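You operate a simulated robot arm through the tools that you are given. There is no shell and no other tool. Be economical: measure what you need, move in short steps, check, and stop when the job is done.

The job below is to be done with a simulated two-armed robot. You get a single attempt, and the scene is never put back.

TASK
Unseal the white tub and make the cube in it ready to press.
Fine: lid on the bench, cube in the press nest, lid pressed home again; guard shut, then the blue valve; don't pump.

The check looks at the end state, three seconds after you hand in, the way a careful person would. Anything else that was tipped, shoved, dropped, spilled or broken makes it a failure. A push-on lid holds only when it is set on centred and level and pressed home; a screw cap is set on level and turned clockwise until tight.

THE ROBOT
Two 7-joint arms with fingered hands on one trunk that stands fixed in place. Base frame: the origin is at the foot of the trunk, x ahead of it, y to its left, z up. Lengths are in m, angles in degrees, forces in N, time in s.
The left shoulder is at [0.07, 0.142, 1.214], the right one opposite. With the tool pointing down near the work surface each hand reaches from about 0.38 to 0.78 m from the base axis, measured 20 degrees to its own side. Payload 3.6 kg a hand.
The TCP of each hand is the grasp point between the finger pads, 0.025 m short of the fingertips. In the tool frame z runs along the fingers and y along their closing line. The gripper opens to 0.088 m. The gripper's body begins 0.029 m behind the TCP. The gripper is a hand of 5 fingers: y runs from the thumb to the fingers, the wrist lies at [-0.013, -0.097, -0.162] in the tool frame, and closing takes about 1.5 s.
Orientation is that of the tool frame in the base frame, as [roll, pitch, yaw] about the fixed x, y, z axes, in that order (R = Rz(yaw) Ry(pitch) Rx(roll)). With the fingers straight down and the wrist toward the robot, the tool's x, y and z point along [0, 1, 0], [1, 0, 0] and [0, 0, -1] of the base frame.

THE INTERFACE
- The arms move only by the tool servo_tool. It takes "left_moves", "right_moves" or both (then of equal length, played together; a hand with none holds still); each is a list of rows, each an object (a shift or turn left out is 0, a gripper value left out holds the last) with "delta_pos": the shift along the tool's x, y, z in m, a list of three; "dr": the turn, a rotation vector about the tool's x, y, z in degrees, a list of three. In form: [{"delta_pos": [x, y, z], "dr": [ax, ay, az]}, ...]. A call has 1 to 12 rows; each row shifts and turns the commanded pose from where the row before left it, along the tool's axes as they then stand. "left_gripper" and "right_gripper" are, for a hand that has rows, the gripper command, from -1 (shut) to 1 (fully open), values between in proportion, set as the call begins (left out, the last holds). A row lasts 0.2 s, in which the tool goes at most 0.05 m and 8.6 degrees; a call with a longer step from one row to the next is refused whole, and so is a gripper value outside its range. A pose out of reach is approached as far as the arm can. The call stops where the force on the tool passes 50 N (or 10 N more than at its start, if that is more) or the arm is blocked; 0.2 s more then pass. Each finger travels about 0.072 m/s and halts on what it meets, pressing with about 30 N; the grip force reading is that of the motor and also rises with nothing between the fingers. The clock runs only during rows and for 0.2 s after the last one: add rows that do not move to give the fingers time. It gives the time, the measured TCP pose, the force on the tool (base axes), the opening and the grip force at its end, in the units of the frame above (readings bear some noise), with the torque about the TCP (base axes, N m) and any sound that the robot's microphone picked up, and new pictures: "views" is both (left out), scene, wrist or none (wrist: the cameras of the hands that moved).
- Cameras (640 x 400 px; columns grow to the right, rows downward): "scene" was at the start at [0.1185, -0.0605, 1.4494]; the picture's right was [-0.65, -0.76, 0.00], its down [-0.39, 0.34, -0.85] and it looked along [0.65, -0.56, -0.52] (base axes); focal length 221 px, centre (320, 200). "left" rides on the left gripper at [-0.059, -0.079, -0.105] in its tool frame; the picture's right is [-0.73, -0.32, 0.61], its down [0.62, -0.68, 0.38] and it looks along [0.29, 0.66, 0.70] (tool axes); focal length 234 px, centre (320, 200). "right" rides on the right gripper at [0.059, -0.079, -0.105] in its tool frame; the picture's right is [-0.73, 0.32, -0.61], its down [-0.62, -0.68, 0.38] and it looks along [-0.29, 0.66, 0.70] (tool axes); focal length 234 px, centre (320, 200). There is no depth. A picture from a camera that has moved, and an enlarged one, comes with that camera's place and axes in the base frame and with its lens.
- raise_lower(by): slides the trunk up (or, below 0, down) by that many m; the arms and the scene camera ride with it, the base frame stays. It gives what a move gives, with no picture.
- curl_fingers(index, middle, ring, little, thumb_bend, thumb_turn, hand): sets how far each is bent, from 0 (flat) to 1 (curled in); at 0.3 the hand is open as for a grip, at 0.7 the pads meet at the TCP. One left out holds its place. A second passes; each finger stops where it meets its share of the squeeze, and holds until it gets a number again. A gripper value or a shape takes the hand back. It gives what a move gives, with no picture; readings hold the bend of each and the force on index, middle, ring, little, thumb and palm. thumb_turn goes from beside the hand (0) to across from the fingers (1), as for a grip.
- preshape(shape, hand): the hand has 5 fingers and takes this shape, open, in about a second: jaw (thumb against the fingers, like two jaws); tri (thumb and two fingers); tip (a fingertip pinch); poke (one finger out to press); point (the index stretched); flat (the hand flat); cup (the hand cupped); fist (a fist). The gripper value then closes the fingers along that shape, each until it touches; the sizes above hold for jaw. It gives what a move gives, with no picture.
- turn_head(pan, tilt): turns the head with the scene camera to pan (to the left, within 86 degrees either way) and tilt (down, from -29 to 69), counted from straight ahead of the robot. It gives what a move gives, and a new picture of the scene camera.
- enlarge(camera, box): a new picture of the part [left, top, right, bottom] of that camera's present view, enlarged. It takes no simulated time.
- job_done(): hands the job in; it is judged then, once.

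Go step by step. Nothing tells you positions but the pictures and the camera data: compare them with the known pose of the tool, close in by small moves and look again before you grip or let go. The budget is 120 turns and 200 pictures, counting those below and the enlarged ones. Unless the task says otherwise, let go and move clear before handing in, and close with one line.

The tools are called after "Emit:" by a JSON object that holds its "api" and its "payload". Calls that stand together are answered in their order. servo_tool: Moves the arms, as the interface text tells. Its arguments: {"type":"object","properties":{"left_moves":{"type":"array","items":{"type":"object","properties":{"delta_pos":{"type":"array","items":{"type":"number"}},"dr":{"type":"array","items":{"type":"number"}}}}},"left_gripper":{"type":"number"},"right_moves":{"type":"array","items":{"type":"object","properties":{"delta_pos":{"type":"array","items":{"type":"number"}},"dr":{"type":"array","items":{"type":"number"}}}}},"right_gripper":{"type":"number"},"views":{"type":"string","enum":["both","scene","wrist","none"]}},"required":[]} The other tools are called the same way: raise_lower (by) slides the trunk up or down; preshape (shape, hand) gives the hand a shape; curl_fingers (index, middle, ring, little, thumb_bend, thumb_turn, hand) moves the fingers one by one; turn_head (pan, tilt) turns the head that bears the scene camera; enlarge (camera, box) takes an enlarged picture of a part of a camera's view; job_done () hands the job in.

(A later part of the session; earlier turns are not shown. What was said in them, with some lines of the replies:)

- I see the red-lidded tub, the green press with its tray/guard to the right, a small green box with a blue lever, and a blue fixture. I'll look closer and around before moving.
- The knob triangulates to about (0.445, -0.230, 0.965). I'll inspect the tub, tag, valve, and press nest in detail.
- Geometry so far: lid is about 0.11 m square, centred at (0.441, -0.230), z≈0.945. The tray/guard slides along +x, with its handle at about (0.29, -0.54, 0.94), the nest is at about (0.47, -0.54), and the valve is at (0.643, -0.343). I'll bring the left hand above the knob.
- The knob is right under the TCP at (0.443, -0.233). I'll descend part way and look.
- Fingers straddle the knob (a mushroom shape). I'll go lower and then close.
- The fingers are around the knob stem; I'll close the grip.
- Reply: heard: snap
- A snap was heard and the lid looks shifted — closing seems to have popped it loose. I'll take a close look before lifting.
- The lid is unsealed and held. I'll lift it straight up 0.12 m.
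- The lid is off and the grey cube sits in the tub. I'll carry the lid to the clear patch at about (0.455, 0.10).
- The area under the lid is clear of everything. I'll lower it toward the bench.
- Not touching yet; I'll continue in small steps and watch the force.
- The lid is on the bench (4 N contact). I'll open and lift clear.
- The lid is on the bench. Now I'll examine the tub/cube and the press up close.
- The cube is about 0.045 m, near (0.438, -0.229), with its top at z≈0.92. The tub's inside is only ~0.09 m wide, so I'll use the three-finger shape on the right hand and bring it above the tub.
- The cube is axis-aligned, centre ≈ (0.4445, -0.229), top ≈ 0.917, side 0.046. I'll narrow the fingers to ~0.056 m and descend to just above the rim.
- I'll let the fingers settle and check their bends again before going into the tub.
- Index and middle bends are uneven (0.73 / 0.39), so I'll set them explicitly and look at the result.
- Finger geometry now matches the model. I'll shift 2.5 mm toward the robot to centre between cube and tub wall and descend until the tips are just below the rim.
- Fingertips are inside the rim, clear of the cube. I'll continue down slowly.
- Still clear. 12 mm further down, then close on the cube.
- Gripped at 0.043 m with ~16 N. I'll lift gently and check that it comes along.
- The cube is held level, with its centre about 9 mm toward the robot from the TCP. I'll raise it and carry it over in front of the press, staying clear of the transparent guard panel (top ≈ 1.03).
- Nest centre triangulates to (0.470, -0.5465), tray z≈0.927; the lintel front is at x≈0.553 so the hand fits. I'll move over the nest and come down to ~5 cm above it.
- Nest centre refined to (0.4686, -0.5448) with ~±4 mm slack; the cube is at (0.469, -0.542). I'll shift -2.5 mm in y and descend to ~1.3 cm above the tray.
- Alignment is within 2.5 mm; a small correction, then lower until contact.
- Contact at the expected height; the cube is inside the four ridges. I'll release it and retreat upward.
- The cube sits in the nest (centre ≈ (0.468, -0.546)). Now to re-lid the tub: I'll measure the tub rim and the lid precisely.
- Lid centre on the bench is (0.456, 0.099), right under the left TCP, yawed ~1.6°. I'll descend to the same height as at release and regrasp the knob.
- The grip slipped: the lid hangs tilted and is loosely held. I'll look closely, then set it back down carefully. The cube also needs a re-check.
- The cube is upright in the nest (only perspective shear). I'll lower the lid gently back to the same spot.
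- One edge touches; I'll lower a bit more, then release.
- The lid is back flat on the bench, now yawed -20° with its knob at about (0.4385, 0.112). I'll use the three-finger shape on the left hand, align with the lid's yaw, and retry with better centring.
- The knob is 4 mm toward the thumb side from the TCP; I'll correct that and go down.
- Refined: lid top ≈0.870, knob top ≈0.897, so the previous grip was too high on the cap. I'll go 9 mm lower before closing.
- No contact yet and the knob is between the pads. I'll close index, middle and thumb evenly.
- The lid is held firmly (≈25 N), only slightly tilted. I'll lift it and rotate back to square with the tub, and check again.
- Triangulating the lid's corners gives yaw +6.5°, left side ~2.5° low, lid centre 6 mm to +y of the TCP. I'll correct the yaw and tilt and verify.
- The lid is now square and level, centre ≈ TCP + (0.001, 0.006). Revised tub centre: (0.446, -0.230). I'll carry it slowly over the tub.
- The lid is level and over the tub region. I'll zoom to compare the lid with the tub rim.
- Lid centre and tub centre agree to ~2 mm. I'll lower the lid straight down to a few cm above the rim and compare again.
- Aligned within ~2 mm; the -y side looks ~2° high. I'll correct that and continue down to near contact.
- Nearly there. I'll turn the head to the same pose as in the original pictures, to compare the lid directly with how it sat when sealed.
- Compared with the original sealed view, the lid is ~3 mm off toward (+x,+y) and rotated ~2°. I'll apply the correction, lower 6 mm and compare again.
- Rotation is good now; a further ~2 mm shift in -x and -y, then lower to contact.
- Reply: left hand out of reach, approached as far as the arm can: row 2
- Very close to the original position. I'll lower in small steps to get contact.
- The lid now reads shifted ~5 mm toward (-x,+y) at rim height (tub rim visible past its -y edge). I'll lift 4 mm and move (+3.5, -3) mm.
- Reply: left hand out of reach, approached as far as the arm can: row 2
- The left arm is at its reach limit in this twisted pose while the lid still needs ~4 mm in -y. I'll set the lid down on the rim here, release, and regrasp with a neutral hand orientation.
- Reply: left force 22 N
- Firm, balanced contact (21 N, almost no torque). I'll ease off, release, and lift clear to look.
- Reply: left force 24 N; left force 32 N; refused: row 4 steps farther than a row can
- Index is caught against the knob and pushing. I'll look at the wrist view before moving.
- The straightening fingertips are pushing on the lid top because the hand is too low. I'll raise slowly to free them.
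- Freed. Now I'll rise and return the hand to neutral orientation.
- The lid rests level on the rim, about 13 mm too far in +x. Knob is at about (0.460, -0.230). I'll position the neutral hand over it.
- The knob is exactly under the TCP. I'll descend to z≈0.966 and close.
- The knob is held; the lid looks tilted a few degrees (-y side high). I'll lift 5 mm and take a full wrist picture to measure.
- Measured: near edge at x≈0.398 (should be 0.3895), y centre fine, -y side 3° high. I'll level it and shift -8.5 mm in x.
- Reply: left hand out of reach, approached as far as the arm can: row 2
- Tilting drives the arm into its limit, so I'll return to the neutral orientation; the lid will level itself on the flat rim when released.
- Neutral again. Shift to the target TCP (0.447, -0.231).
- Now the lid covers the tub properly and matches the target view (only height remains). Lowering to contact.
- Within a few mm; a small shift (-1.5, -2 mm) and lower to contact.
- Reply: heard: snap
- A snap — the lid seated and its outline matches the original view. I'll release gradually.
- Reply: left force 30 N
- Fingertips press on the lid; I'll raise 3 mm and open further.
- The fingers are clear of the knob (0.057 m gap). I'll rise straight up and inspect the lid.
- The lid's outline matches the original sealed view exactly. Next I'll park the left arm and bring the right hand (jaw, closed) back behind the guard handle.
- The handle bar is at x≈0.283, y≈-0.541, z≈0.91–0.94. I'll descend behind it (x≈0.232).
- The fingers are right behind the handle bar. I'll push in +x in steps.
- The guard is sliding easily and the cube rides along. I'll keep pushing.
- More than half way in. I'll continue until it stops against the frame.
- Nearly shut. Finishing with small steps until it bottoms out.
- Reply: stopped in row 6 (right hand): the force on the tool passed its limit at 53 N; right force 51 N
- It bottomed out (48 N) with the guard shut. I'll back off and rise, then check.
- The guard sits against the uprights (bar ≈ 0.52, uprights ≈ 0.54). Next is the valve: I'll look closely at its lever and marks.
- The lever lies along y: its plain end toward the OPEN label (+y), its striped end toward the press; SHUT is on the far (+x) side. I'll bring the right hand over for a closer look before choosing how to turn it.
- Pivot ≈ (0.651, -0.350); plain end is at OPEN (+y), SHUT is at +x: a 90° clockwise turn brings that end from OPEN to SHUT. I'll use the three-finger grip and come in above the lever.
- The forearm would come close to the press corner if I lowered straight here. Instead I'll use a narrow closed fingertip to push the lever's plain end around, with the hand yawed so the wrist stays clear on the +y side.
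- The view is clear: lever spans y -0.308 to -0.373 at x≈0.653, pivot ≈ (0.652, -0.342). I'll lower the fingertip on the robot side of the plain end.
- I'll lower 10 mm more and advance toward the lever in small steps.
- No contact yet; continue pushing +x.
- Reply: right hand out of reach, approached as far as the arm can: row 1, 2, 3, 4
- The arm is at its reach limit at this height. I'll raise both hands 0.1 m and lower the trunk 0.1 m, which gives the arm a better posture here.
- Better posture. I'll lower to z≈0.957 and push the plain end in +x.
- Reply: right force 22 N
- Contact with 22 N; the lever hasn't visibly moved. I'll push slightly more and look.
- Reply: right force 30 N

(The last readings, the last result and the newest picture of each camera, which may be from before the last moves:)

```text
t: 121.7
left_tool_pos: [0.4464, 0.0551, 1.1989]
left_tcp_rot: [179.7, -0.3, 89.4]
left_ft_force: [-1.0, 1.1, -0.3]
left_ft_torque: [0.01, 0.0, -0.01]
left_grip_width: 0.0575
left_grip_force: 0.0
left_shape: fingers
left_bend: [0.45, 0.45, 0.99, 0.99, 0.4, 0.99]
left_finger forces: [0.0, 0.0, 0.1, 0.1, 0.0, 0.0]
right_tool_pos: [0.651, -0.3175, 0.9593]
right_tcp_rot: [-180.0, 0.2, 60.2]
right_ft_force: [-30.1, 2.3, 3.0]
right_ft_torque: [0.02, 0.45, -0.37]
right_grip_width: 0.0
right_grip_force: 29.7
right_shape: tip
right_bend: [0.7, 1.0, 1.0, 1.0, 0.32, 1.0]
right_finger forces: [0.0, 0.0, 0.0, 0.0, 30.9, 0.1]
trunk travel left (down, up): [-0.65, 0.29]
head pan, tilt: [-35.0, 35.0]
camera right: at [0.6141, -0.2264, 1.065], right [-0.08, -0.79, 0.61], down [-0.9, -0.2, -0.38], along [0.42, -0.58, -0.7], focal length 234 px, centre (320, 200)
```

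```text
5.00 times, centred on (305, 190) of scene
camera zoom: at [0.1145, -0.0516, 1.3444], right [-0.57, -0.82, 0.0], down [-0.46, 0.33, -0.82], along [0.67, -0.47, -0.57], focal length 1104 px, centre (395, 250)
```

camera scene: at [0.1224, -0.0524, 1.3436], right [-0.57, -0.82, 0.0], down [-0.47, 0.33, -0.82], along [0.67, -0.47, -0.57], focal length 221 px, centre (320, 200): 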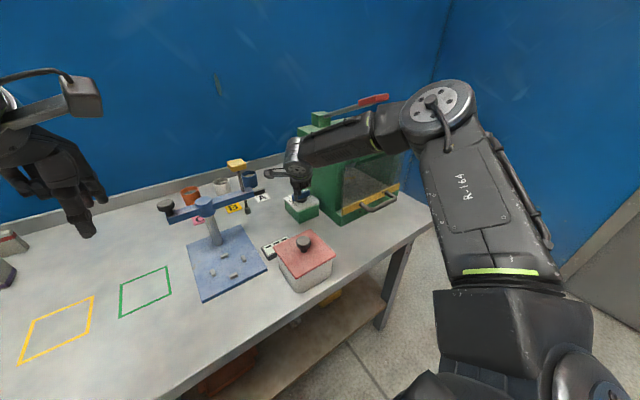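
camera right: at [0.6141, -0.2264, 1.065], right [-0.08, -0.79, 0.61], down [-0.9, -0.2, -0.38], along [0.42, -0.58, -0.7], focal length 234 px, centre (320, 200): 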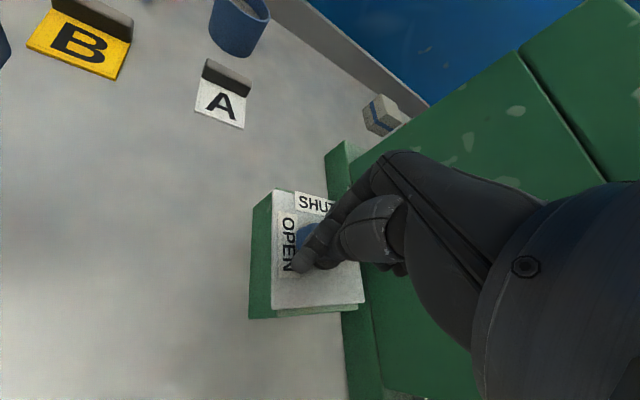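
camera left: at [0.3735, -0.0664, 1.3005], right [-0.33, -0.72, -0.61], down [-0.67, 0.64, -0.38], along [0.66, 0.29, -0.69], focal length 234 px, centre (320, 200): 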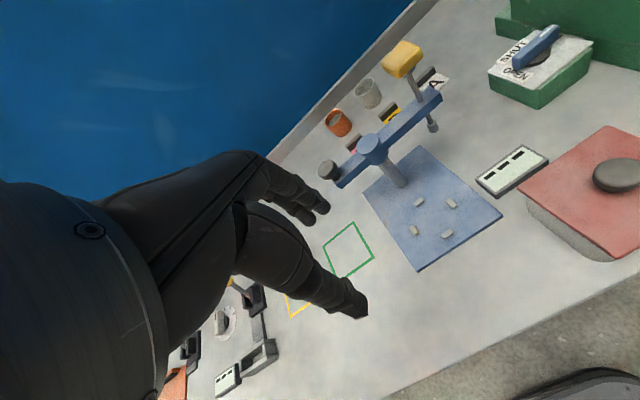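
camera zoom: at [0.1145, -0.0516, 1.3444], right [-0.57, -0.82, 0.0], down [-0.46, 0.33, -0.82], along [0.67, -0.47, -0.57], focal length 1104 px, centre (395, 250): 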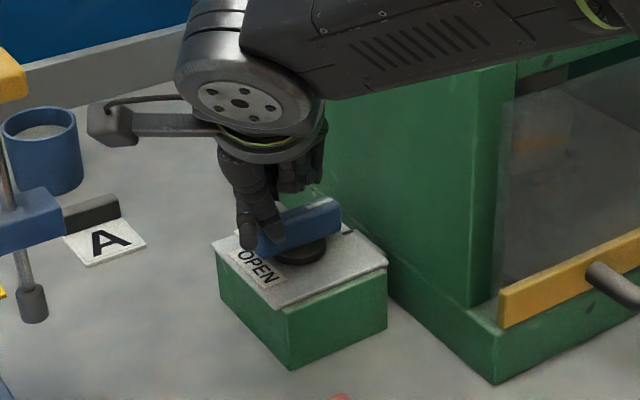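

The clockwise direction seems blocked (30 N, no motion), so the lever must turn counter-clockwise, with its striped end going to SHUT. I'll lift off and hook the plain end from its far side with the index finger.

Emit:
{"api": "servo_tool", "payload": {"right_moves": [{"delta_pos": [-0.006, -0.0104, 0]}, {"delta_pos": [0, 0, -0.03]}, {"delta_pos": [0, 0, -0.02]}, {}], "views": "none"}}

Emit:
{"api": "curl_fingers", "payload": {"hand": "right", "index": 0.5, "middle": 1.0, "ring": 1.0, "little": 1.0, "thumb_bend": 0.3}}

Emit:
{"api": "enlarge", "payload": {"camera": "right", "box": [180, 130, 380, 330]}}

```text
t: 122.7
left_tool_pos: [0.4548, 0.0542, 1.1969]
left_tcp_rot: [-179.8, -0.5, 89.6]
left_ft_force: [0.4, -0.2, -0.2]
left_ft_torque: [0.02, 0.0, 0.02]
left_grip_width: 0.0576
left_grip_force: 0.0
left_shape: fingers
left_bend: [0.45, 0.45, 0.99, 0.99, 0.4, 0.99]
left_finger forces: [0.0, 0.0, 0.0, 0.0, 0.0, 0.0]
right_tool_pos: [0.6465, -0.3164, 1.0085]
right_tcp_rot: [-179.5, 0.3, 60.2]
right_ft_force: [-0.6, -0.2, -0.2]
right_ft_torque: [-0.01, 0.0, 0.0]
right_grip_width: 0.0
right_grip_force: 30.0
right_shape: tip
right_bend: [0.7, 1.0, 1.0, 1.0, 0.78, 1.0]
right_finger forces: [0.0, 0.0, 0.0, 0.1, 0.1, 0.1]
trunk travel left (down, up): [-0.65, 0.29]
head pan, tilt: [-35.0, 35.0]
```

```text
t: 123.7
left_tool_pos: [0.4535, 0.054, 1.1966]
left_tcp_rot: [-179.9, -0.4, 89.4]
left_ft_force: [-0.3, -0.2, -0.1]
left_ft_torque: [-0.01, 0.03, -0.02]
left_grip_width: 0.0577
left_grip_force: 0.1
left_shape: fingers
left_bend: [0.45, 0.45, 0.99, 0.99, 0.4, 0.99]
left_finger forces: [0.0, 0.0, 0.0, 0.0, 0.0, 0.1]
right_tool_pos: [0.6452, -0.3163, 1.0078]
right_tcp_rot: [-179.6, 0.3, 60.1]
right_ft_force: [0.0, 0.1, 0.8]
right_ft_torque: [0.04, -0.03, -0.01]
right_grip_width: 0.063
right_grip_force: 0.0
right_shape: fingers
right_bend: [0.5, 1.0, 1.0, 1.0, 0.3, 1.0]
right_finger forces: [0.0, 0.0, 0.0, 0.0, 0.1, 0.0]
trunk travel left (down, up): [-0.65, 0.29]
head pan, tilt: [-35.0, 35.0]
```

```text
2.00 times, centred on (280, 230) of right
camera zoom: at [0.6086, -0.2261, 1.112], right [-0.08, -0.79, 0.61], down [-0.9, -0.2, -0.37], along [0.42, -0.58, -0.7], focal length 468 px, centre (400, 140)
```

zoom: 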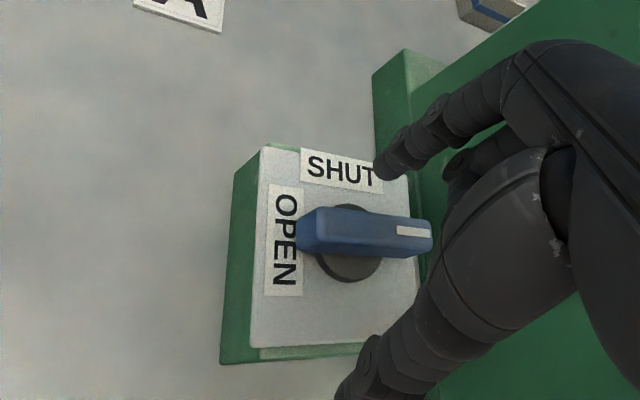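

The index tip is at (0.670, -0.323). I'll shift +8 mm x, +5 mm y, and lower it beside the far face of the plain end.

Emit:
{"api": "servo_tool", "payload": {"right_moves": [{"delta_pos": [0.0083, 0.0044, 0]}, {"delta_pos": [0, 0, 0.025]}, {"delta_pos": [0, 0, 0.015]}, {"delta_pos": [0, 0, 0.008]}, {}], "views": "wrist"}}

Emit:
{"api": "enlarge", "payload": {"camera": "right", "box": [200, 130, 400, 330]}}

Emit:
{"api": "enlarge", "payload": {"camera": "scene", "box": [260, 150, 350, 230]}}

```text
t: 124.9
left_tool_pos: [0.4538, 0.0548, 1.1949]
left_tcp_rot: [-180.0, -0.4, 89.4]
left_ft_force: [0.6, 0.5, -0.1]
left_ft_torque: [-0.01, -0.04, -0.01]
left_grip_width: 0.0576
left_grip_force: 0.1
left_shape: fingers
left_bend: [0.45, 0.45, 0.99, 0.99, 0.4, 0.99]
left_finger forces: [0.0, 0.1, 0.0, 0.0, 0.1, 0.1]
right_tool_pos: [0.6532, -0.3114, 0.9569]
right_tcp_rot: [-179.6, 0.2, 60.2]
right_ft_force: [-0.6, 0.6, -0.1]
right_ft_torque: [-0.02, 0.0, 0.0]
right_grip_width: 0.063
right_grip_force: 0.1
right_shape: fingers
right_bend: [0.5, 1.0, 1.0, 1.0, 0.3, 1.0]
right_finger forces: [0.1, 0.0, 0.1, 0.1, 0.0, 0.1]
trunk travel left (down, up): [-0.65, 0.29]
head pan, tilt: [-35.0, 35.0]
camera right: at [0.6166, -0.2218, 1.0623], right [-0.07, -0.79, 0.61], down [-0.9, -0.2, -0.37], along [0.42, -0.58, -0.7], focal length 234 px, centre (320, 200)
```

right: 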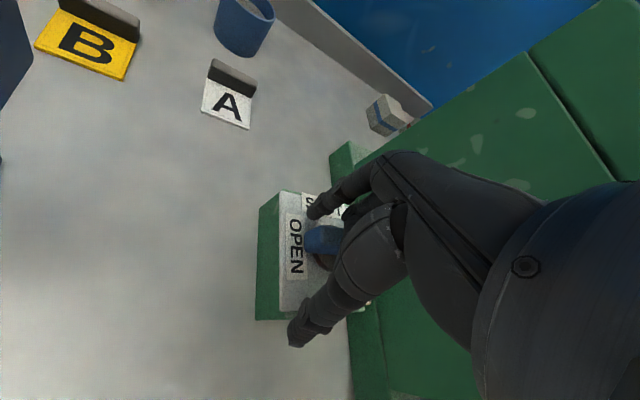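

```text
2.00 times, centred on (300, 230) of right
camera zoom: at [0.6166, -0.2218, 1.0623], right [-0.07, -0.79, 0.61], down [-0.9, -0.2, -0.37], along [0.42, -0.58, -0.7], focal length 468 px, centre (360, 140)
```

zoom: 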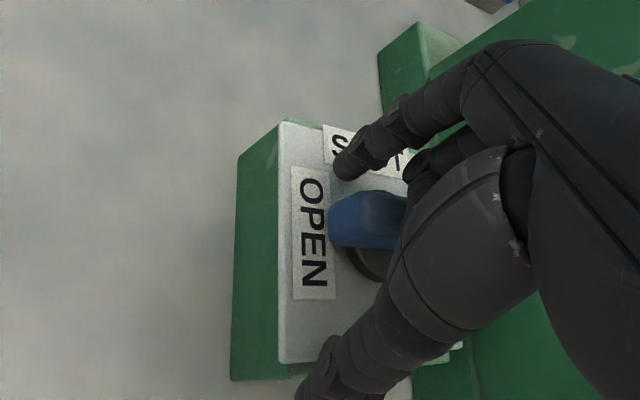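

```text
5.00 times, centred on (305, 190) of scene
camera zoom: at [0.1225, -0.0525, 1.3436], right [-0.57, -0.82, 0.0], down [-0.47, 0.33, -0.82], along [0.67, -0.47, -0.57], focal length 1104 px, centre (395, 250)
```

zoom: 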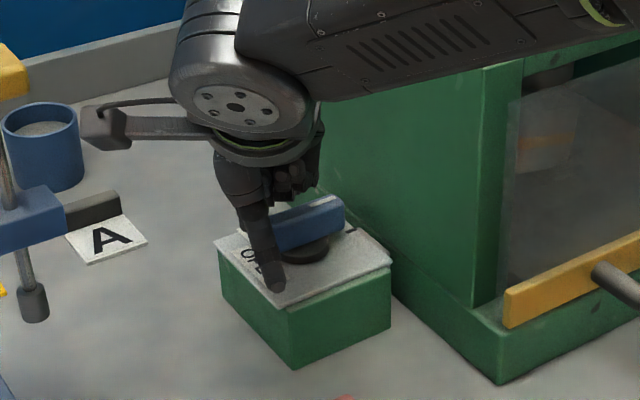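

Index is now on the far side of the plain end. I'll pull it in -x.

Emit:
{"api": "servo_tool", "payload": {"right_moves": [{"delta_pos": [-0.002, -0.0035, 0]}, {"delta_pos": [-0.002, -0.0035, 0]}, {"delta_pos": [-0.002, -0.0035, 0]}, {"delta_pos": [-0.002, -0.0035, 0]}, {}], "views": "wrist"}}

Emit:
{"api": "enlarge", "payload": {"camera": "right", "box": [200, 130, 400, 330]}}

```text
t: 126.1
left_tool_pos: [0.454, 0.0547, 1.1965]
left_tcp_rot: [-180.0, -0.4, 89.4]
left_ft_force: [0.4, -0.2, -0.6]
left_ft_torque: [0.0, 0.0, 0.0]
left_grip_width: 0.0577
left_grip_force: 0.0
left_shape: fingers
left_bend: [0.45, 0.45, 0.99, 0.99, 0.4, 0.99]
left_finger forces: [0.0, 0.0, 0.1, 0.0, 0.0, 0.1]
right_tool_pos: [0.6377, -0.311, 0.958]
right_tcp_rot: [-179.6, 0.3, 60.2]
right_ft_force: [0.4, 1.8, 0.0]
right_ft_torque: [0.02, -0.07, 0.03]
right_grip_width: 0.0648
right_grip_force: 0.8
right_shape: fingers
right_bend: [0.49, 1.0, 1.0, 1.0, 0.3, 1.0]
right_finger forces: [1.5, 0.1, 0.0, 0.0, 0.0, 0.0]
trunk travel left (down, up): [-0.65, 0.29]
head pan, tilt: [-35.0, 35.0]
camera right: at [0.6004, -0.2204, 1.063], right [-0.07, -0.79, 0.61], down [-0.9, -0.2, -0.37], along [0.42, -0.58, -0.7], focal length 234 px, centre (320, 200)
```

right: 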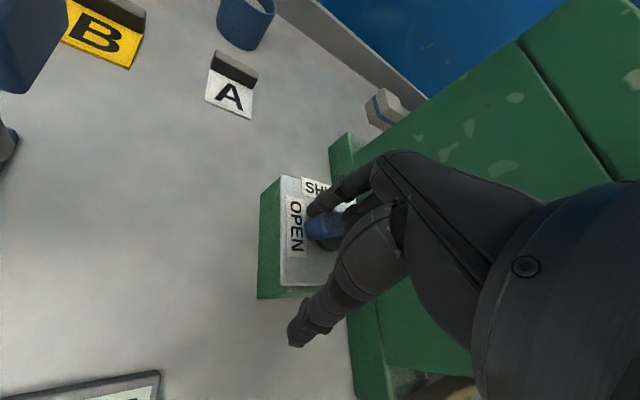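

```text
2.00 times, centred on (300, 230) of right
camera zoom: at [0.6004, -0.2204, 1.063], right [-0.07, -0.79, 0.61], down [-0.9, -0.2, -0.37], along [0.42, -0.58, -0.7], focal length 468 px, centre (360, 140)
```

zoom: 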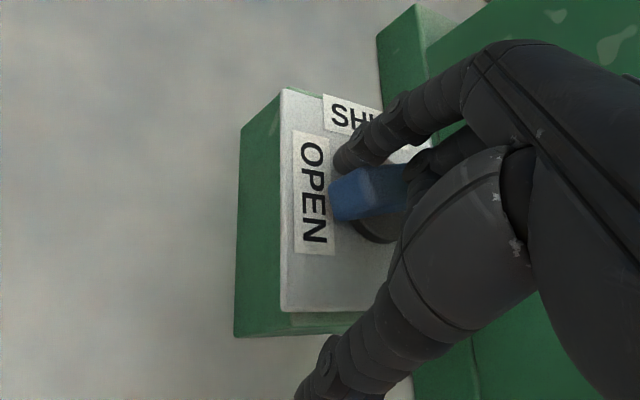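

It turns easily counter-clockwise. I'll continue along the arc.

Emit:
{"api": "servo_tool", "payload": {"right_moves": [{"delta_pos": [-0.0021, -0.0046, 0]}, {"delta_pos": [-0.0021, -0.0046, 0]}, {"delta_pos": [-0.0021, -0.0046, 0]}, {"delta_pos": [-0.0029, -0.0041, 0]}, {"delta_pos": [-0.0029, -0.0041, 0]}, {}], "views": "wrist"}}

Emit:
{"api": "enlarge", "payload": {"camera": "right", "box": [200, 130, 400, 330]}}

```text
t: 127.5
left_tool_pos: [0.4538, 0.0554, 1.1961]
left_tcp_rot: [-180.0, -0.4, 89.4]
left_ft_force: [-0.6, 0.1, -0.9]
left_ft_torque: [0.0, -0.01, 0.02]
left_grip_width: 0.0575
left_grip_force: 0.0
left_shape: fingers
left_bend: [0.45, 0.45, 0.99, 0.99, 0.4, 0.99]
left_finger forces: [0.0, 0.0, 0.0, 0.0, 0.1, 0.0]
right_tool_pos: [0.6138, -0.3111, 0.959]
right_tcp_rot: [-179.7, 0.3, 60.2]
right_ft_force: [0.2, -0.7, 0.0]
right_ft_torque: [0.0, -0.03, 0.04]
right_grip_width: 0.0636
right_grip_force: 0.3
right_shape: fingers
right_bend: [0.5, 1.0, 1.0, 1.0, 0.3, 1.0]
right_finger forces: [0.3, 0.0, 0.0, 0.1, 0.1, 0.0]
trunk travel left (down, up): [-0.65, 0.29]
head pan, tilt: [-35.0, 35.0]
camera right: at [0.5754, -0.2206, 1.0635], right [-0.08, -0.79, 0.61], down [-0.9, -0.2, -0.37], along [0.42, -0.58, -0.7], focal length 234 px, centre (320, 200)
```

right: 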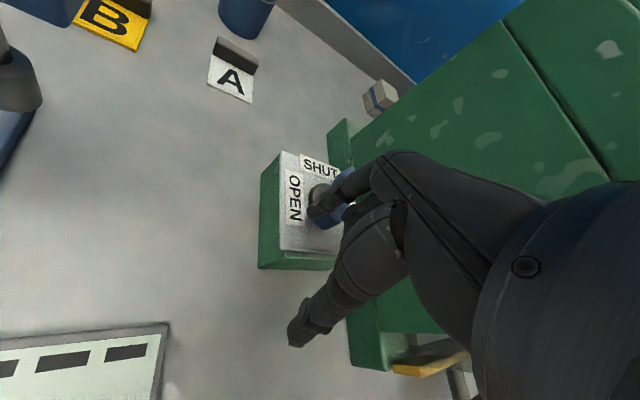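

```text
refused: no pictures are left
```

The picture budget is used up, so I finish by geometry and force: the index at ≈(0.6385, -0.318) implies ~70–80° turned. I'll move out along the lever and press gently in -y, feeling for the stop.

Emit:
{"api": "servo_tool", "payload": {"right_moves": [{"delta_pos": [-0.003, -0.0052, 0]}, {"delta_pos": [-0.0017, 0.001, 0]}, {"delta_pos": [-0.0017, 0.001, 0]}, {}], "views": "none"}}

```text
t: 128.5
left_tool_pos: [0.4523, 0.0548, 1.1963]
left_tcp_rot: [-179.9, -0.4, 89.4]
left_ft_force: [-0.6, 0.6, 0.1]
left_ft_torque: [-0.01, 0.01, -0.03]
left_grip_width: 0.0576
left_grip_force: 0.0
left_shape: fingers
left_bend: [0.45, 0.45, 0.99, 0.99, 0.4, 0.99]
left_finger forces: [0.0, 0.0, 0.0, 0.0, 0.1, 0.1]
right_tool_pos: [0.6075, -0.3147, 0.9594]
right_tcp_rot: [-179.5, 0.3, 60.3]
right_ft_force: [-1.1, 0.2, -1.1]
right_ft_torque: [0.01, 0.03, 0.03]
right_grip_width: 0.0616
right_grip_force: 0.7
right_shape: fingers
right_bend: [0.52, 1.0, 1.0, 1.0, 0.3, 1.0]
right_finger forces: [1.5, 0.1, 0.0, 0.0, 0.0, 0.0]
trunk travel left (down, up): [-0.65, 0.29]
head pan, tilt: [-35.0, 35.0]
no pictures are left
```

Emit:
{"api": "servo_tool", "payload": {"right_moves": [{"delta_pos": [-0.0017, 0.001, 0]}, {"delta_pos": [-0.0017, 0.001, 0]}, {}], "views": "none"}}

```text
t: 129.3
left_tool_pos: [0.4541, 0.0544, 1.1959]
left_tcp_rot: [-179.9, -0.3, 89.5]
left_ft_force: [0.2, 0.2, 0.1]
left_ft_torque: [-0.02, -0.02, 0.04]
left_grip_width: 0.0578
left_grip_force: 0.1
left_shape: fingers
left_bend: [0.45, 0.45, 0.99, 0.99, 0.4, 0.99]
left_finger forces: [0.0, 0.1, 0.0, 0.1, 0.1, 0.0]
right_tool_pos: [0.6059, -0.3189, 0.9589]
right_tcp_rot: [-179.6, 0.3, 60.2]
right_ft_force: [-0.3, 0.4, -0.2]
right_ft_torque: [0.0, -0.02, -0.01]
right_grip_width: 0.0618
right_grip_force: 0.9
right_shape: fingers
right_bend: [0.51, 1.0, 1.0, 1.0, 0.3, 1.0]
right_finger forces: [0.5, 0.0, 0.0, 0.1, 0.1, 0.0]
trunk travel left (down, up): [-0.65, 0.29]
head pan, tilt: [-35.0, 35.0]
no pictures are left
```

Emit:
{"api": "servo_tool", "payload": {"right_moves": [{"delta_pos": [-0.0017, 0.001, 0]}, {}, {}], "views": "none"}}

```text
t: 130.1
left_tool_pos: [0.4542, 0.0547, 1.1966]
left_tcp_rot: [-179.9, -0.4, 89.4]
left_ft_force: [0.2, -0.7, 0.2]
left_ft_torque: [-0.02, 0.01, 0.01]
left_grip_width: 0.0576
left_grip_force: 0.1
left_shape: fingers
left_bend: [0.45, 0.45, 0.99, 0.99, 0.4, 0.99]
left_finger forces: [0.0, 0.0, 0.1, 0.1, 0.0, 0.1]
right_tool_pos: [0.6062, -0.3202, 0.9588]
right_tcp_rot: [-179.7, 0.3, 60.2]
right_ft_force: [0.4, -0.1, -0.7]
right_ft_torque: [0.01, 0.01, 0.01]
right_grip_width: 0.0627
right_grip_force: 0.0
right_shape: fingers
right_bend: [0.5, 1.0, 1.0, 1.0, 0.3, 1.0]
right_finger forces: [0.0, 0.0, 0.1, 0.0, 0.0, 0.1]
trunk travel left (down, up): [-0.65, 0.29]
head pan, tilt: [-35.0, 35.0]
no pictures are left
```

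Emit:
{"api": "servo_tool", "payload": {"right_moves": [{"delta_pos": [-0.0017, 0.001, 0]}, {"delta_pos": [-0.0009, 0.0005, 0]}, {}, {}], "views": "none"}}

```text
t: 131.1
left_tool_pos: [0.4535, 0.0545, 1.1951]
left_tcp_rot: [-179.9, -0.3, 89.4]
left_ft_force: [-0.5, 0.4, -0.8]
left_ft_torque: [-0.02, 0.03, -0.01]
left_grip_width: 0.0577
left_grip_force: 0.0
left_shape: fingers
left_bend: [0.45, 0.45, 0.99, 0.99, 0.4, 0.99]
left_finger forces: [0.1, 0.0, 0.0, 0.0, 0.1, 0.0]
right_tool_pos: [0.607, -0.3247, 0.9584]
right_tcp_rot: [-179.6, 0.3, 60.3]
right_ft_force: [-0.2, 0.0, 0.1]
right_ft_torque: [0.03, -0.03, -0.01]
right_grip_width: 0.0629
right_grip_force: 0.1
right_shape: fingers
right_bend: [0.5, 1.0, 1.0, 1.0, 0.3, 1.0]
right_finger forces: [0.1, 0.0, 0.0, 0.0, 0.0, 0.1]
trunk travel left (down, up): [-0.65, 0.29]
head pan, tilt: [-35.0, 35.0]
no pictures are left
```

Emit:
{"api": "servo_tool", "payload": {"right_moves": [{"delta_pos": [-0.0017, 0.001, 0]}, {"delta_pos": [-0.0009, 0.0005, 0]}, {}], "views": "none"}}

```text
t: 131.9
left_tool_pos: [0.4533, 0.0539, 1.1961]
left_tcp_rot: [-179.9, -0.4, 89.4]
left_ft_force: [-0.4, 0.6, 0.5]
left_ft_torque: [-0.01, -0.01, -0.02]
left_grip_width: 0.0576
left_grip_force: 0.1
left_shape: fingers
left_bend: [0.45, 0.45, 0.99, 0.99, 0.4, 0.99]
left_finger forces: [0.0, 0.0, 0.0, 0.0, 0.1, 0.0]
right_tool_pos: [0.6067, -0.3273, 0.9583]
right_tcp_rot: [-179.6, 0.2, 60.1]
right_ft_force: [-0.6, -0.5, -0.6]
right_ft_torque: [-0.03, -0.01, 0.0]
right_grip_width: 0.0627
right_grip_force: 0.1
right_shape: fingers
right_bend: [0.5, 1.0, 1.0, 1.0, 0.3, 1.0]
right_finger forces: [0.0, 0.0, 0.0, 0.0, 0.0, 0.0]
trunk travel left (down, up): [-0.65, 0.29]
head pan, tilt: [-35.0, 35.0]
no pictures are left
```

Emit:
{"api": "servo_tool", "payload": {"right_moves": [{"delta_pos": [-0.0017, 0.001, 0]}, {"delta_pos": [-0.0017, 0.001, 0]}, {"delta_pos": [-0.0017, 0.001, 0]}, {}], "views": "none"}}

```text
t: 132.9
left_tool_pos: [0.4531, 0.0567, 1.1967]
left_tcp_rot: [-179.9, -0.3, 89.4]
left_ft_force: [0.1, 0.6, 0.6]
left_ft_torque: [0.03, 0.03, 0.0]
left_grip_width: 0.0578
left_grip_force: 0.1
left_shape: fingers
left_bend: [0.45, 0.45, 0.99, 0.99, 0.4, 0.99]
left_finger forces: [0.0, 0.0, 0.1, 0.0, 0.0, 0.0]
right_tool_pos: [0.6083, -0.3308, 0.9591]
right_tcp_rot: [-179.6, 0.3, 60.2]
right_ft_force: [2.2, 8.3, -0.1]
right_ft_torque: [0.15, 0.0, 0.24]
right_grip_width: 0.0606
right_grip_force: 4.0
right_shape: fingers
right_bend: [0.53, 1.0, 1.0, 1.0, 0.3, 1.0]
right_finger forces: [7.8, 0.0, 0.0, 0.0, 0.1, 0.0]
trunk travel left (down, up): [-0.65, 0.29]
head pan, tilt: [-35.0, 35.0]
no pictures are left
```

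A firm 8 N reaction now, mostly along y — the stop. One more small press to confirm it is solid.

Emit:
{"api": "servo_tool", "payload": {"right_moves": [{"delta_pos": [-0.0017, 0.001, 0]}, {"delta_pos": [-0.0009, 0.0005, 0]}, {}], "views": "none"}}

```text
t: 133.7
left_tool_pos: [0.4537, 0.0569, 1.1952]
left_tcp_rot: [-179.9, -0.3, 89.4]
left_ft_force: [0.0, -0.2, 0.4]
left_ft_torque: [0.01, -0.03, -0.05]
left_grip_width: 0.0576
left_grip_force: 0.0
left_shape: fingers
left_bend: [0.45, 0.45, 0.99, 0.99, 0.4, 0.99]
left_finger forces: [0.1, 0.0, 0.0, 0.0, 0.0, 0.0]
right_tool_pos: [0.6076, -0.3324, 0.9598]
right_tcp_rot: [-179.5, 0.3, 60.3]
right_ft_force: [2.3, 14.1, -2.6]
right_ft_torque: [0.28, -0.02, 0.43]
right_grip_width: 0.0596
right_grip_force: 6.8
right_shape: fingers
right_bend: [0.54, 1.0, 1.0, 1.0, 0.3, 1.0]
right_finger forces: [14.1, 0.0, 0.0, 0.1, 0.1, 0.0]
trunk travel left (down, up): [-0.65, 0.29]
head pan, tilt: [-35.0, 35.0]
no pictures are left
```

Solid stop at 14 N with the reaction straight along y: the lever is at its 90° SHUT position. I'll back the finger off, rise, and retreat.

Emit:
{"api": "servo_tool", "payload": {"right_moves": [{"delta_pos": [0.0087, -0.005, 0]}, {"delta_pos": [0, 0, -0.03]}, {"delta_pos": [0, 0, -0.04]}, {"delta_pos": [0, 0, -0.045]}, {"delta_pos": [0, 0, -0.045]}, {"delta_pos": [-0.02, -0.035, 0]}, {"delta_pos": [-0.02, -0.035, 0]}, {"delta_pos": [-0.02, -0.035, 0]}, {}], "views": "none"}}

```text
t: 135.7
left_tool_pos: [0.4534, 0.0556, 1.196]
left_tcp_rot: [-179.8, -0.4, 89.3]
left_ft_force: [-0.4, 0.3, 0.7]
left_ft_torque: [0.02, 0.02, 0.01]
left_grip_width: 0.0578
left_grip_force: 0.1
left_shape: fingers
left_bend: [0.45, 0.45, 0.99, 0.99, 0.4, 0.99]
left_finger forces: [0.1, 0.0, 0.0, 0.0, 0.0, 0.1]
right_tool_pos: [0.489, -0.3262, 1.119]
right_tcp_rot: [-179.5, 0.3, 60.2]
right_ft_force: [-0.1, 0.5, -0.6]
right_ft_torque: [0.01, 0.01, 0.0]
right_grip_width: 0.0629
right_grip_force: 0.0
right_shape: fingers
right_bend: [0.5, 1.0, 1.0, 1.0, 0.3, 1.0]
right_finger forces: [0.0, 0.0, 0.0, 0.0, 0.1, 0.1]
trunk travel left (down, up): [-0.65, 0.29]
head pan, tilt: [-35.0, 35.0]
no pictures are left
```

Both hands are clear. The lid is sealed, the cube is in the nest behind the shut guard, the valve is turned to its stop, and nothing has been pumped, so I'm handing in.

Emit:
{"api": "job_done", "payload": {}}

```text
The job is handed in.
```

I handed the job in. The cube is in the press nest, the tub lid is snapped back on, the guard is shut against its stop and I did not pump. The blue valve is turned 90° to a firm stop, which I take to be SHUT, but I had run out of pictures by then and confirmed it only by feel.
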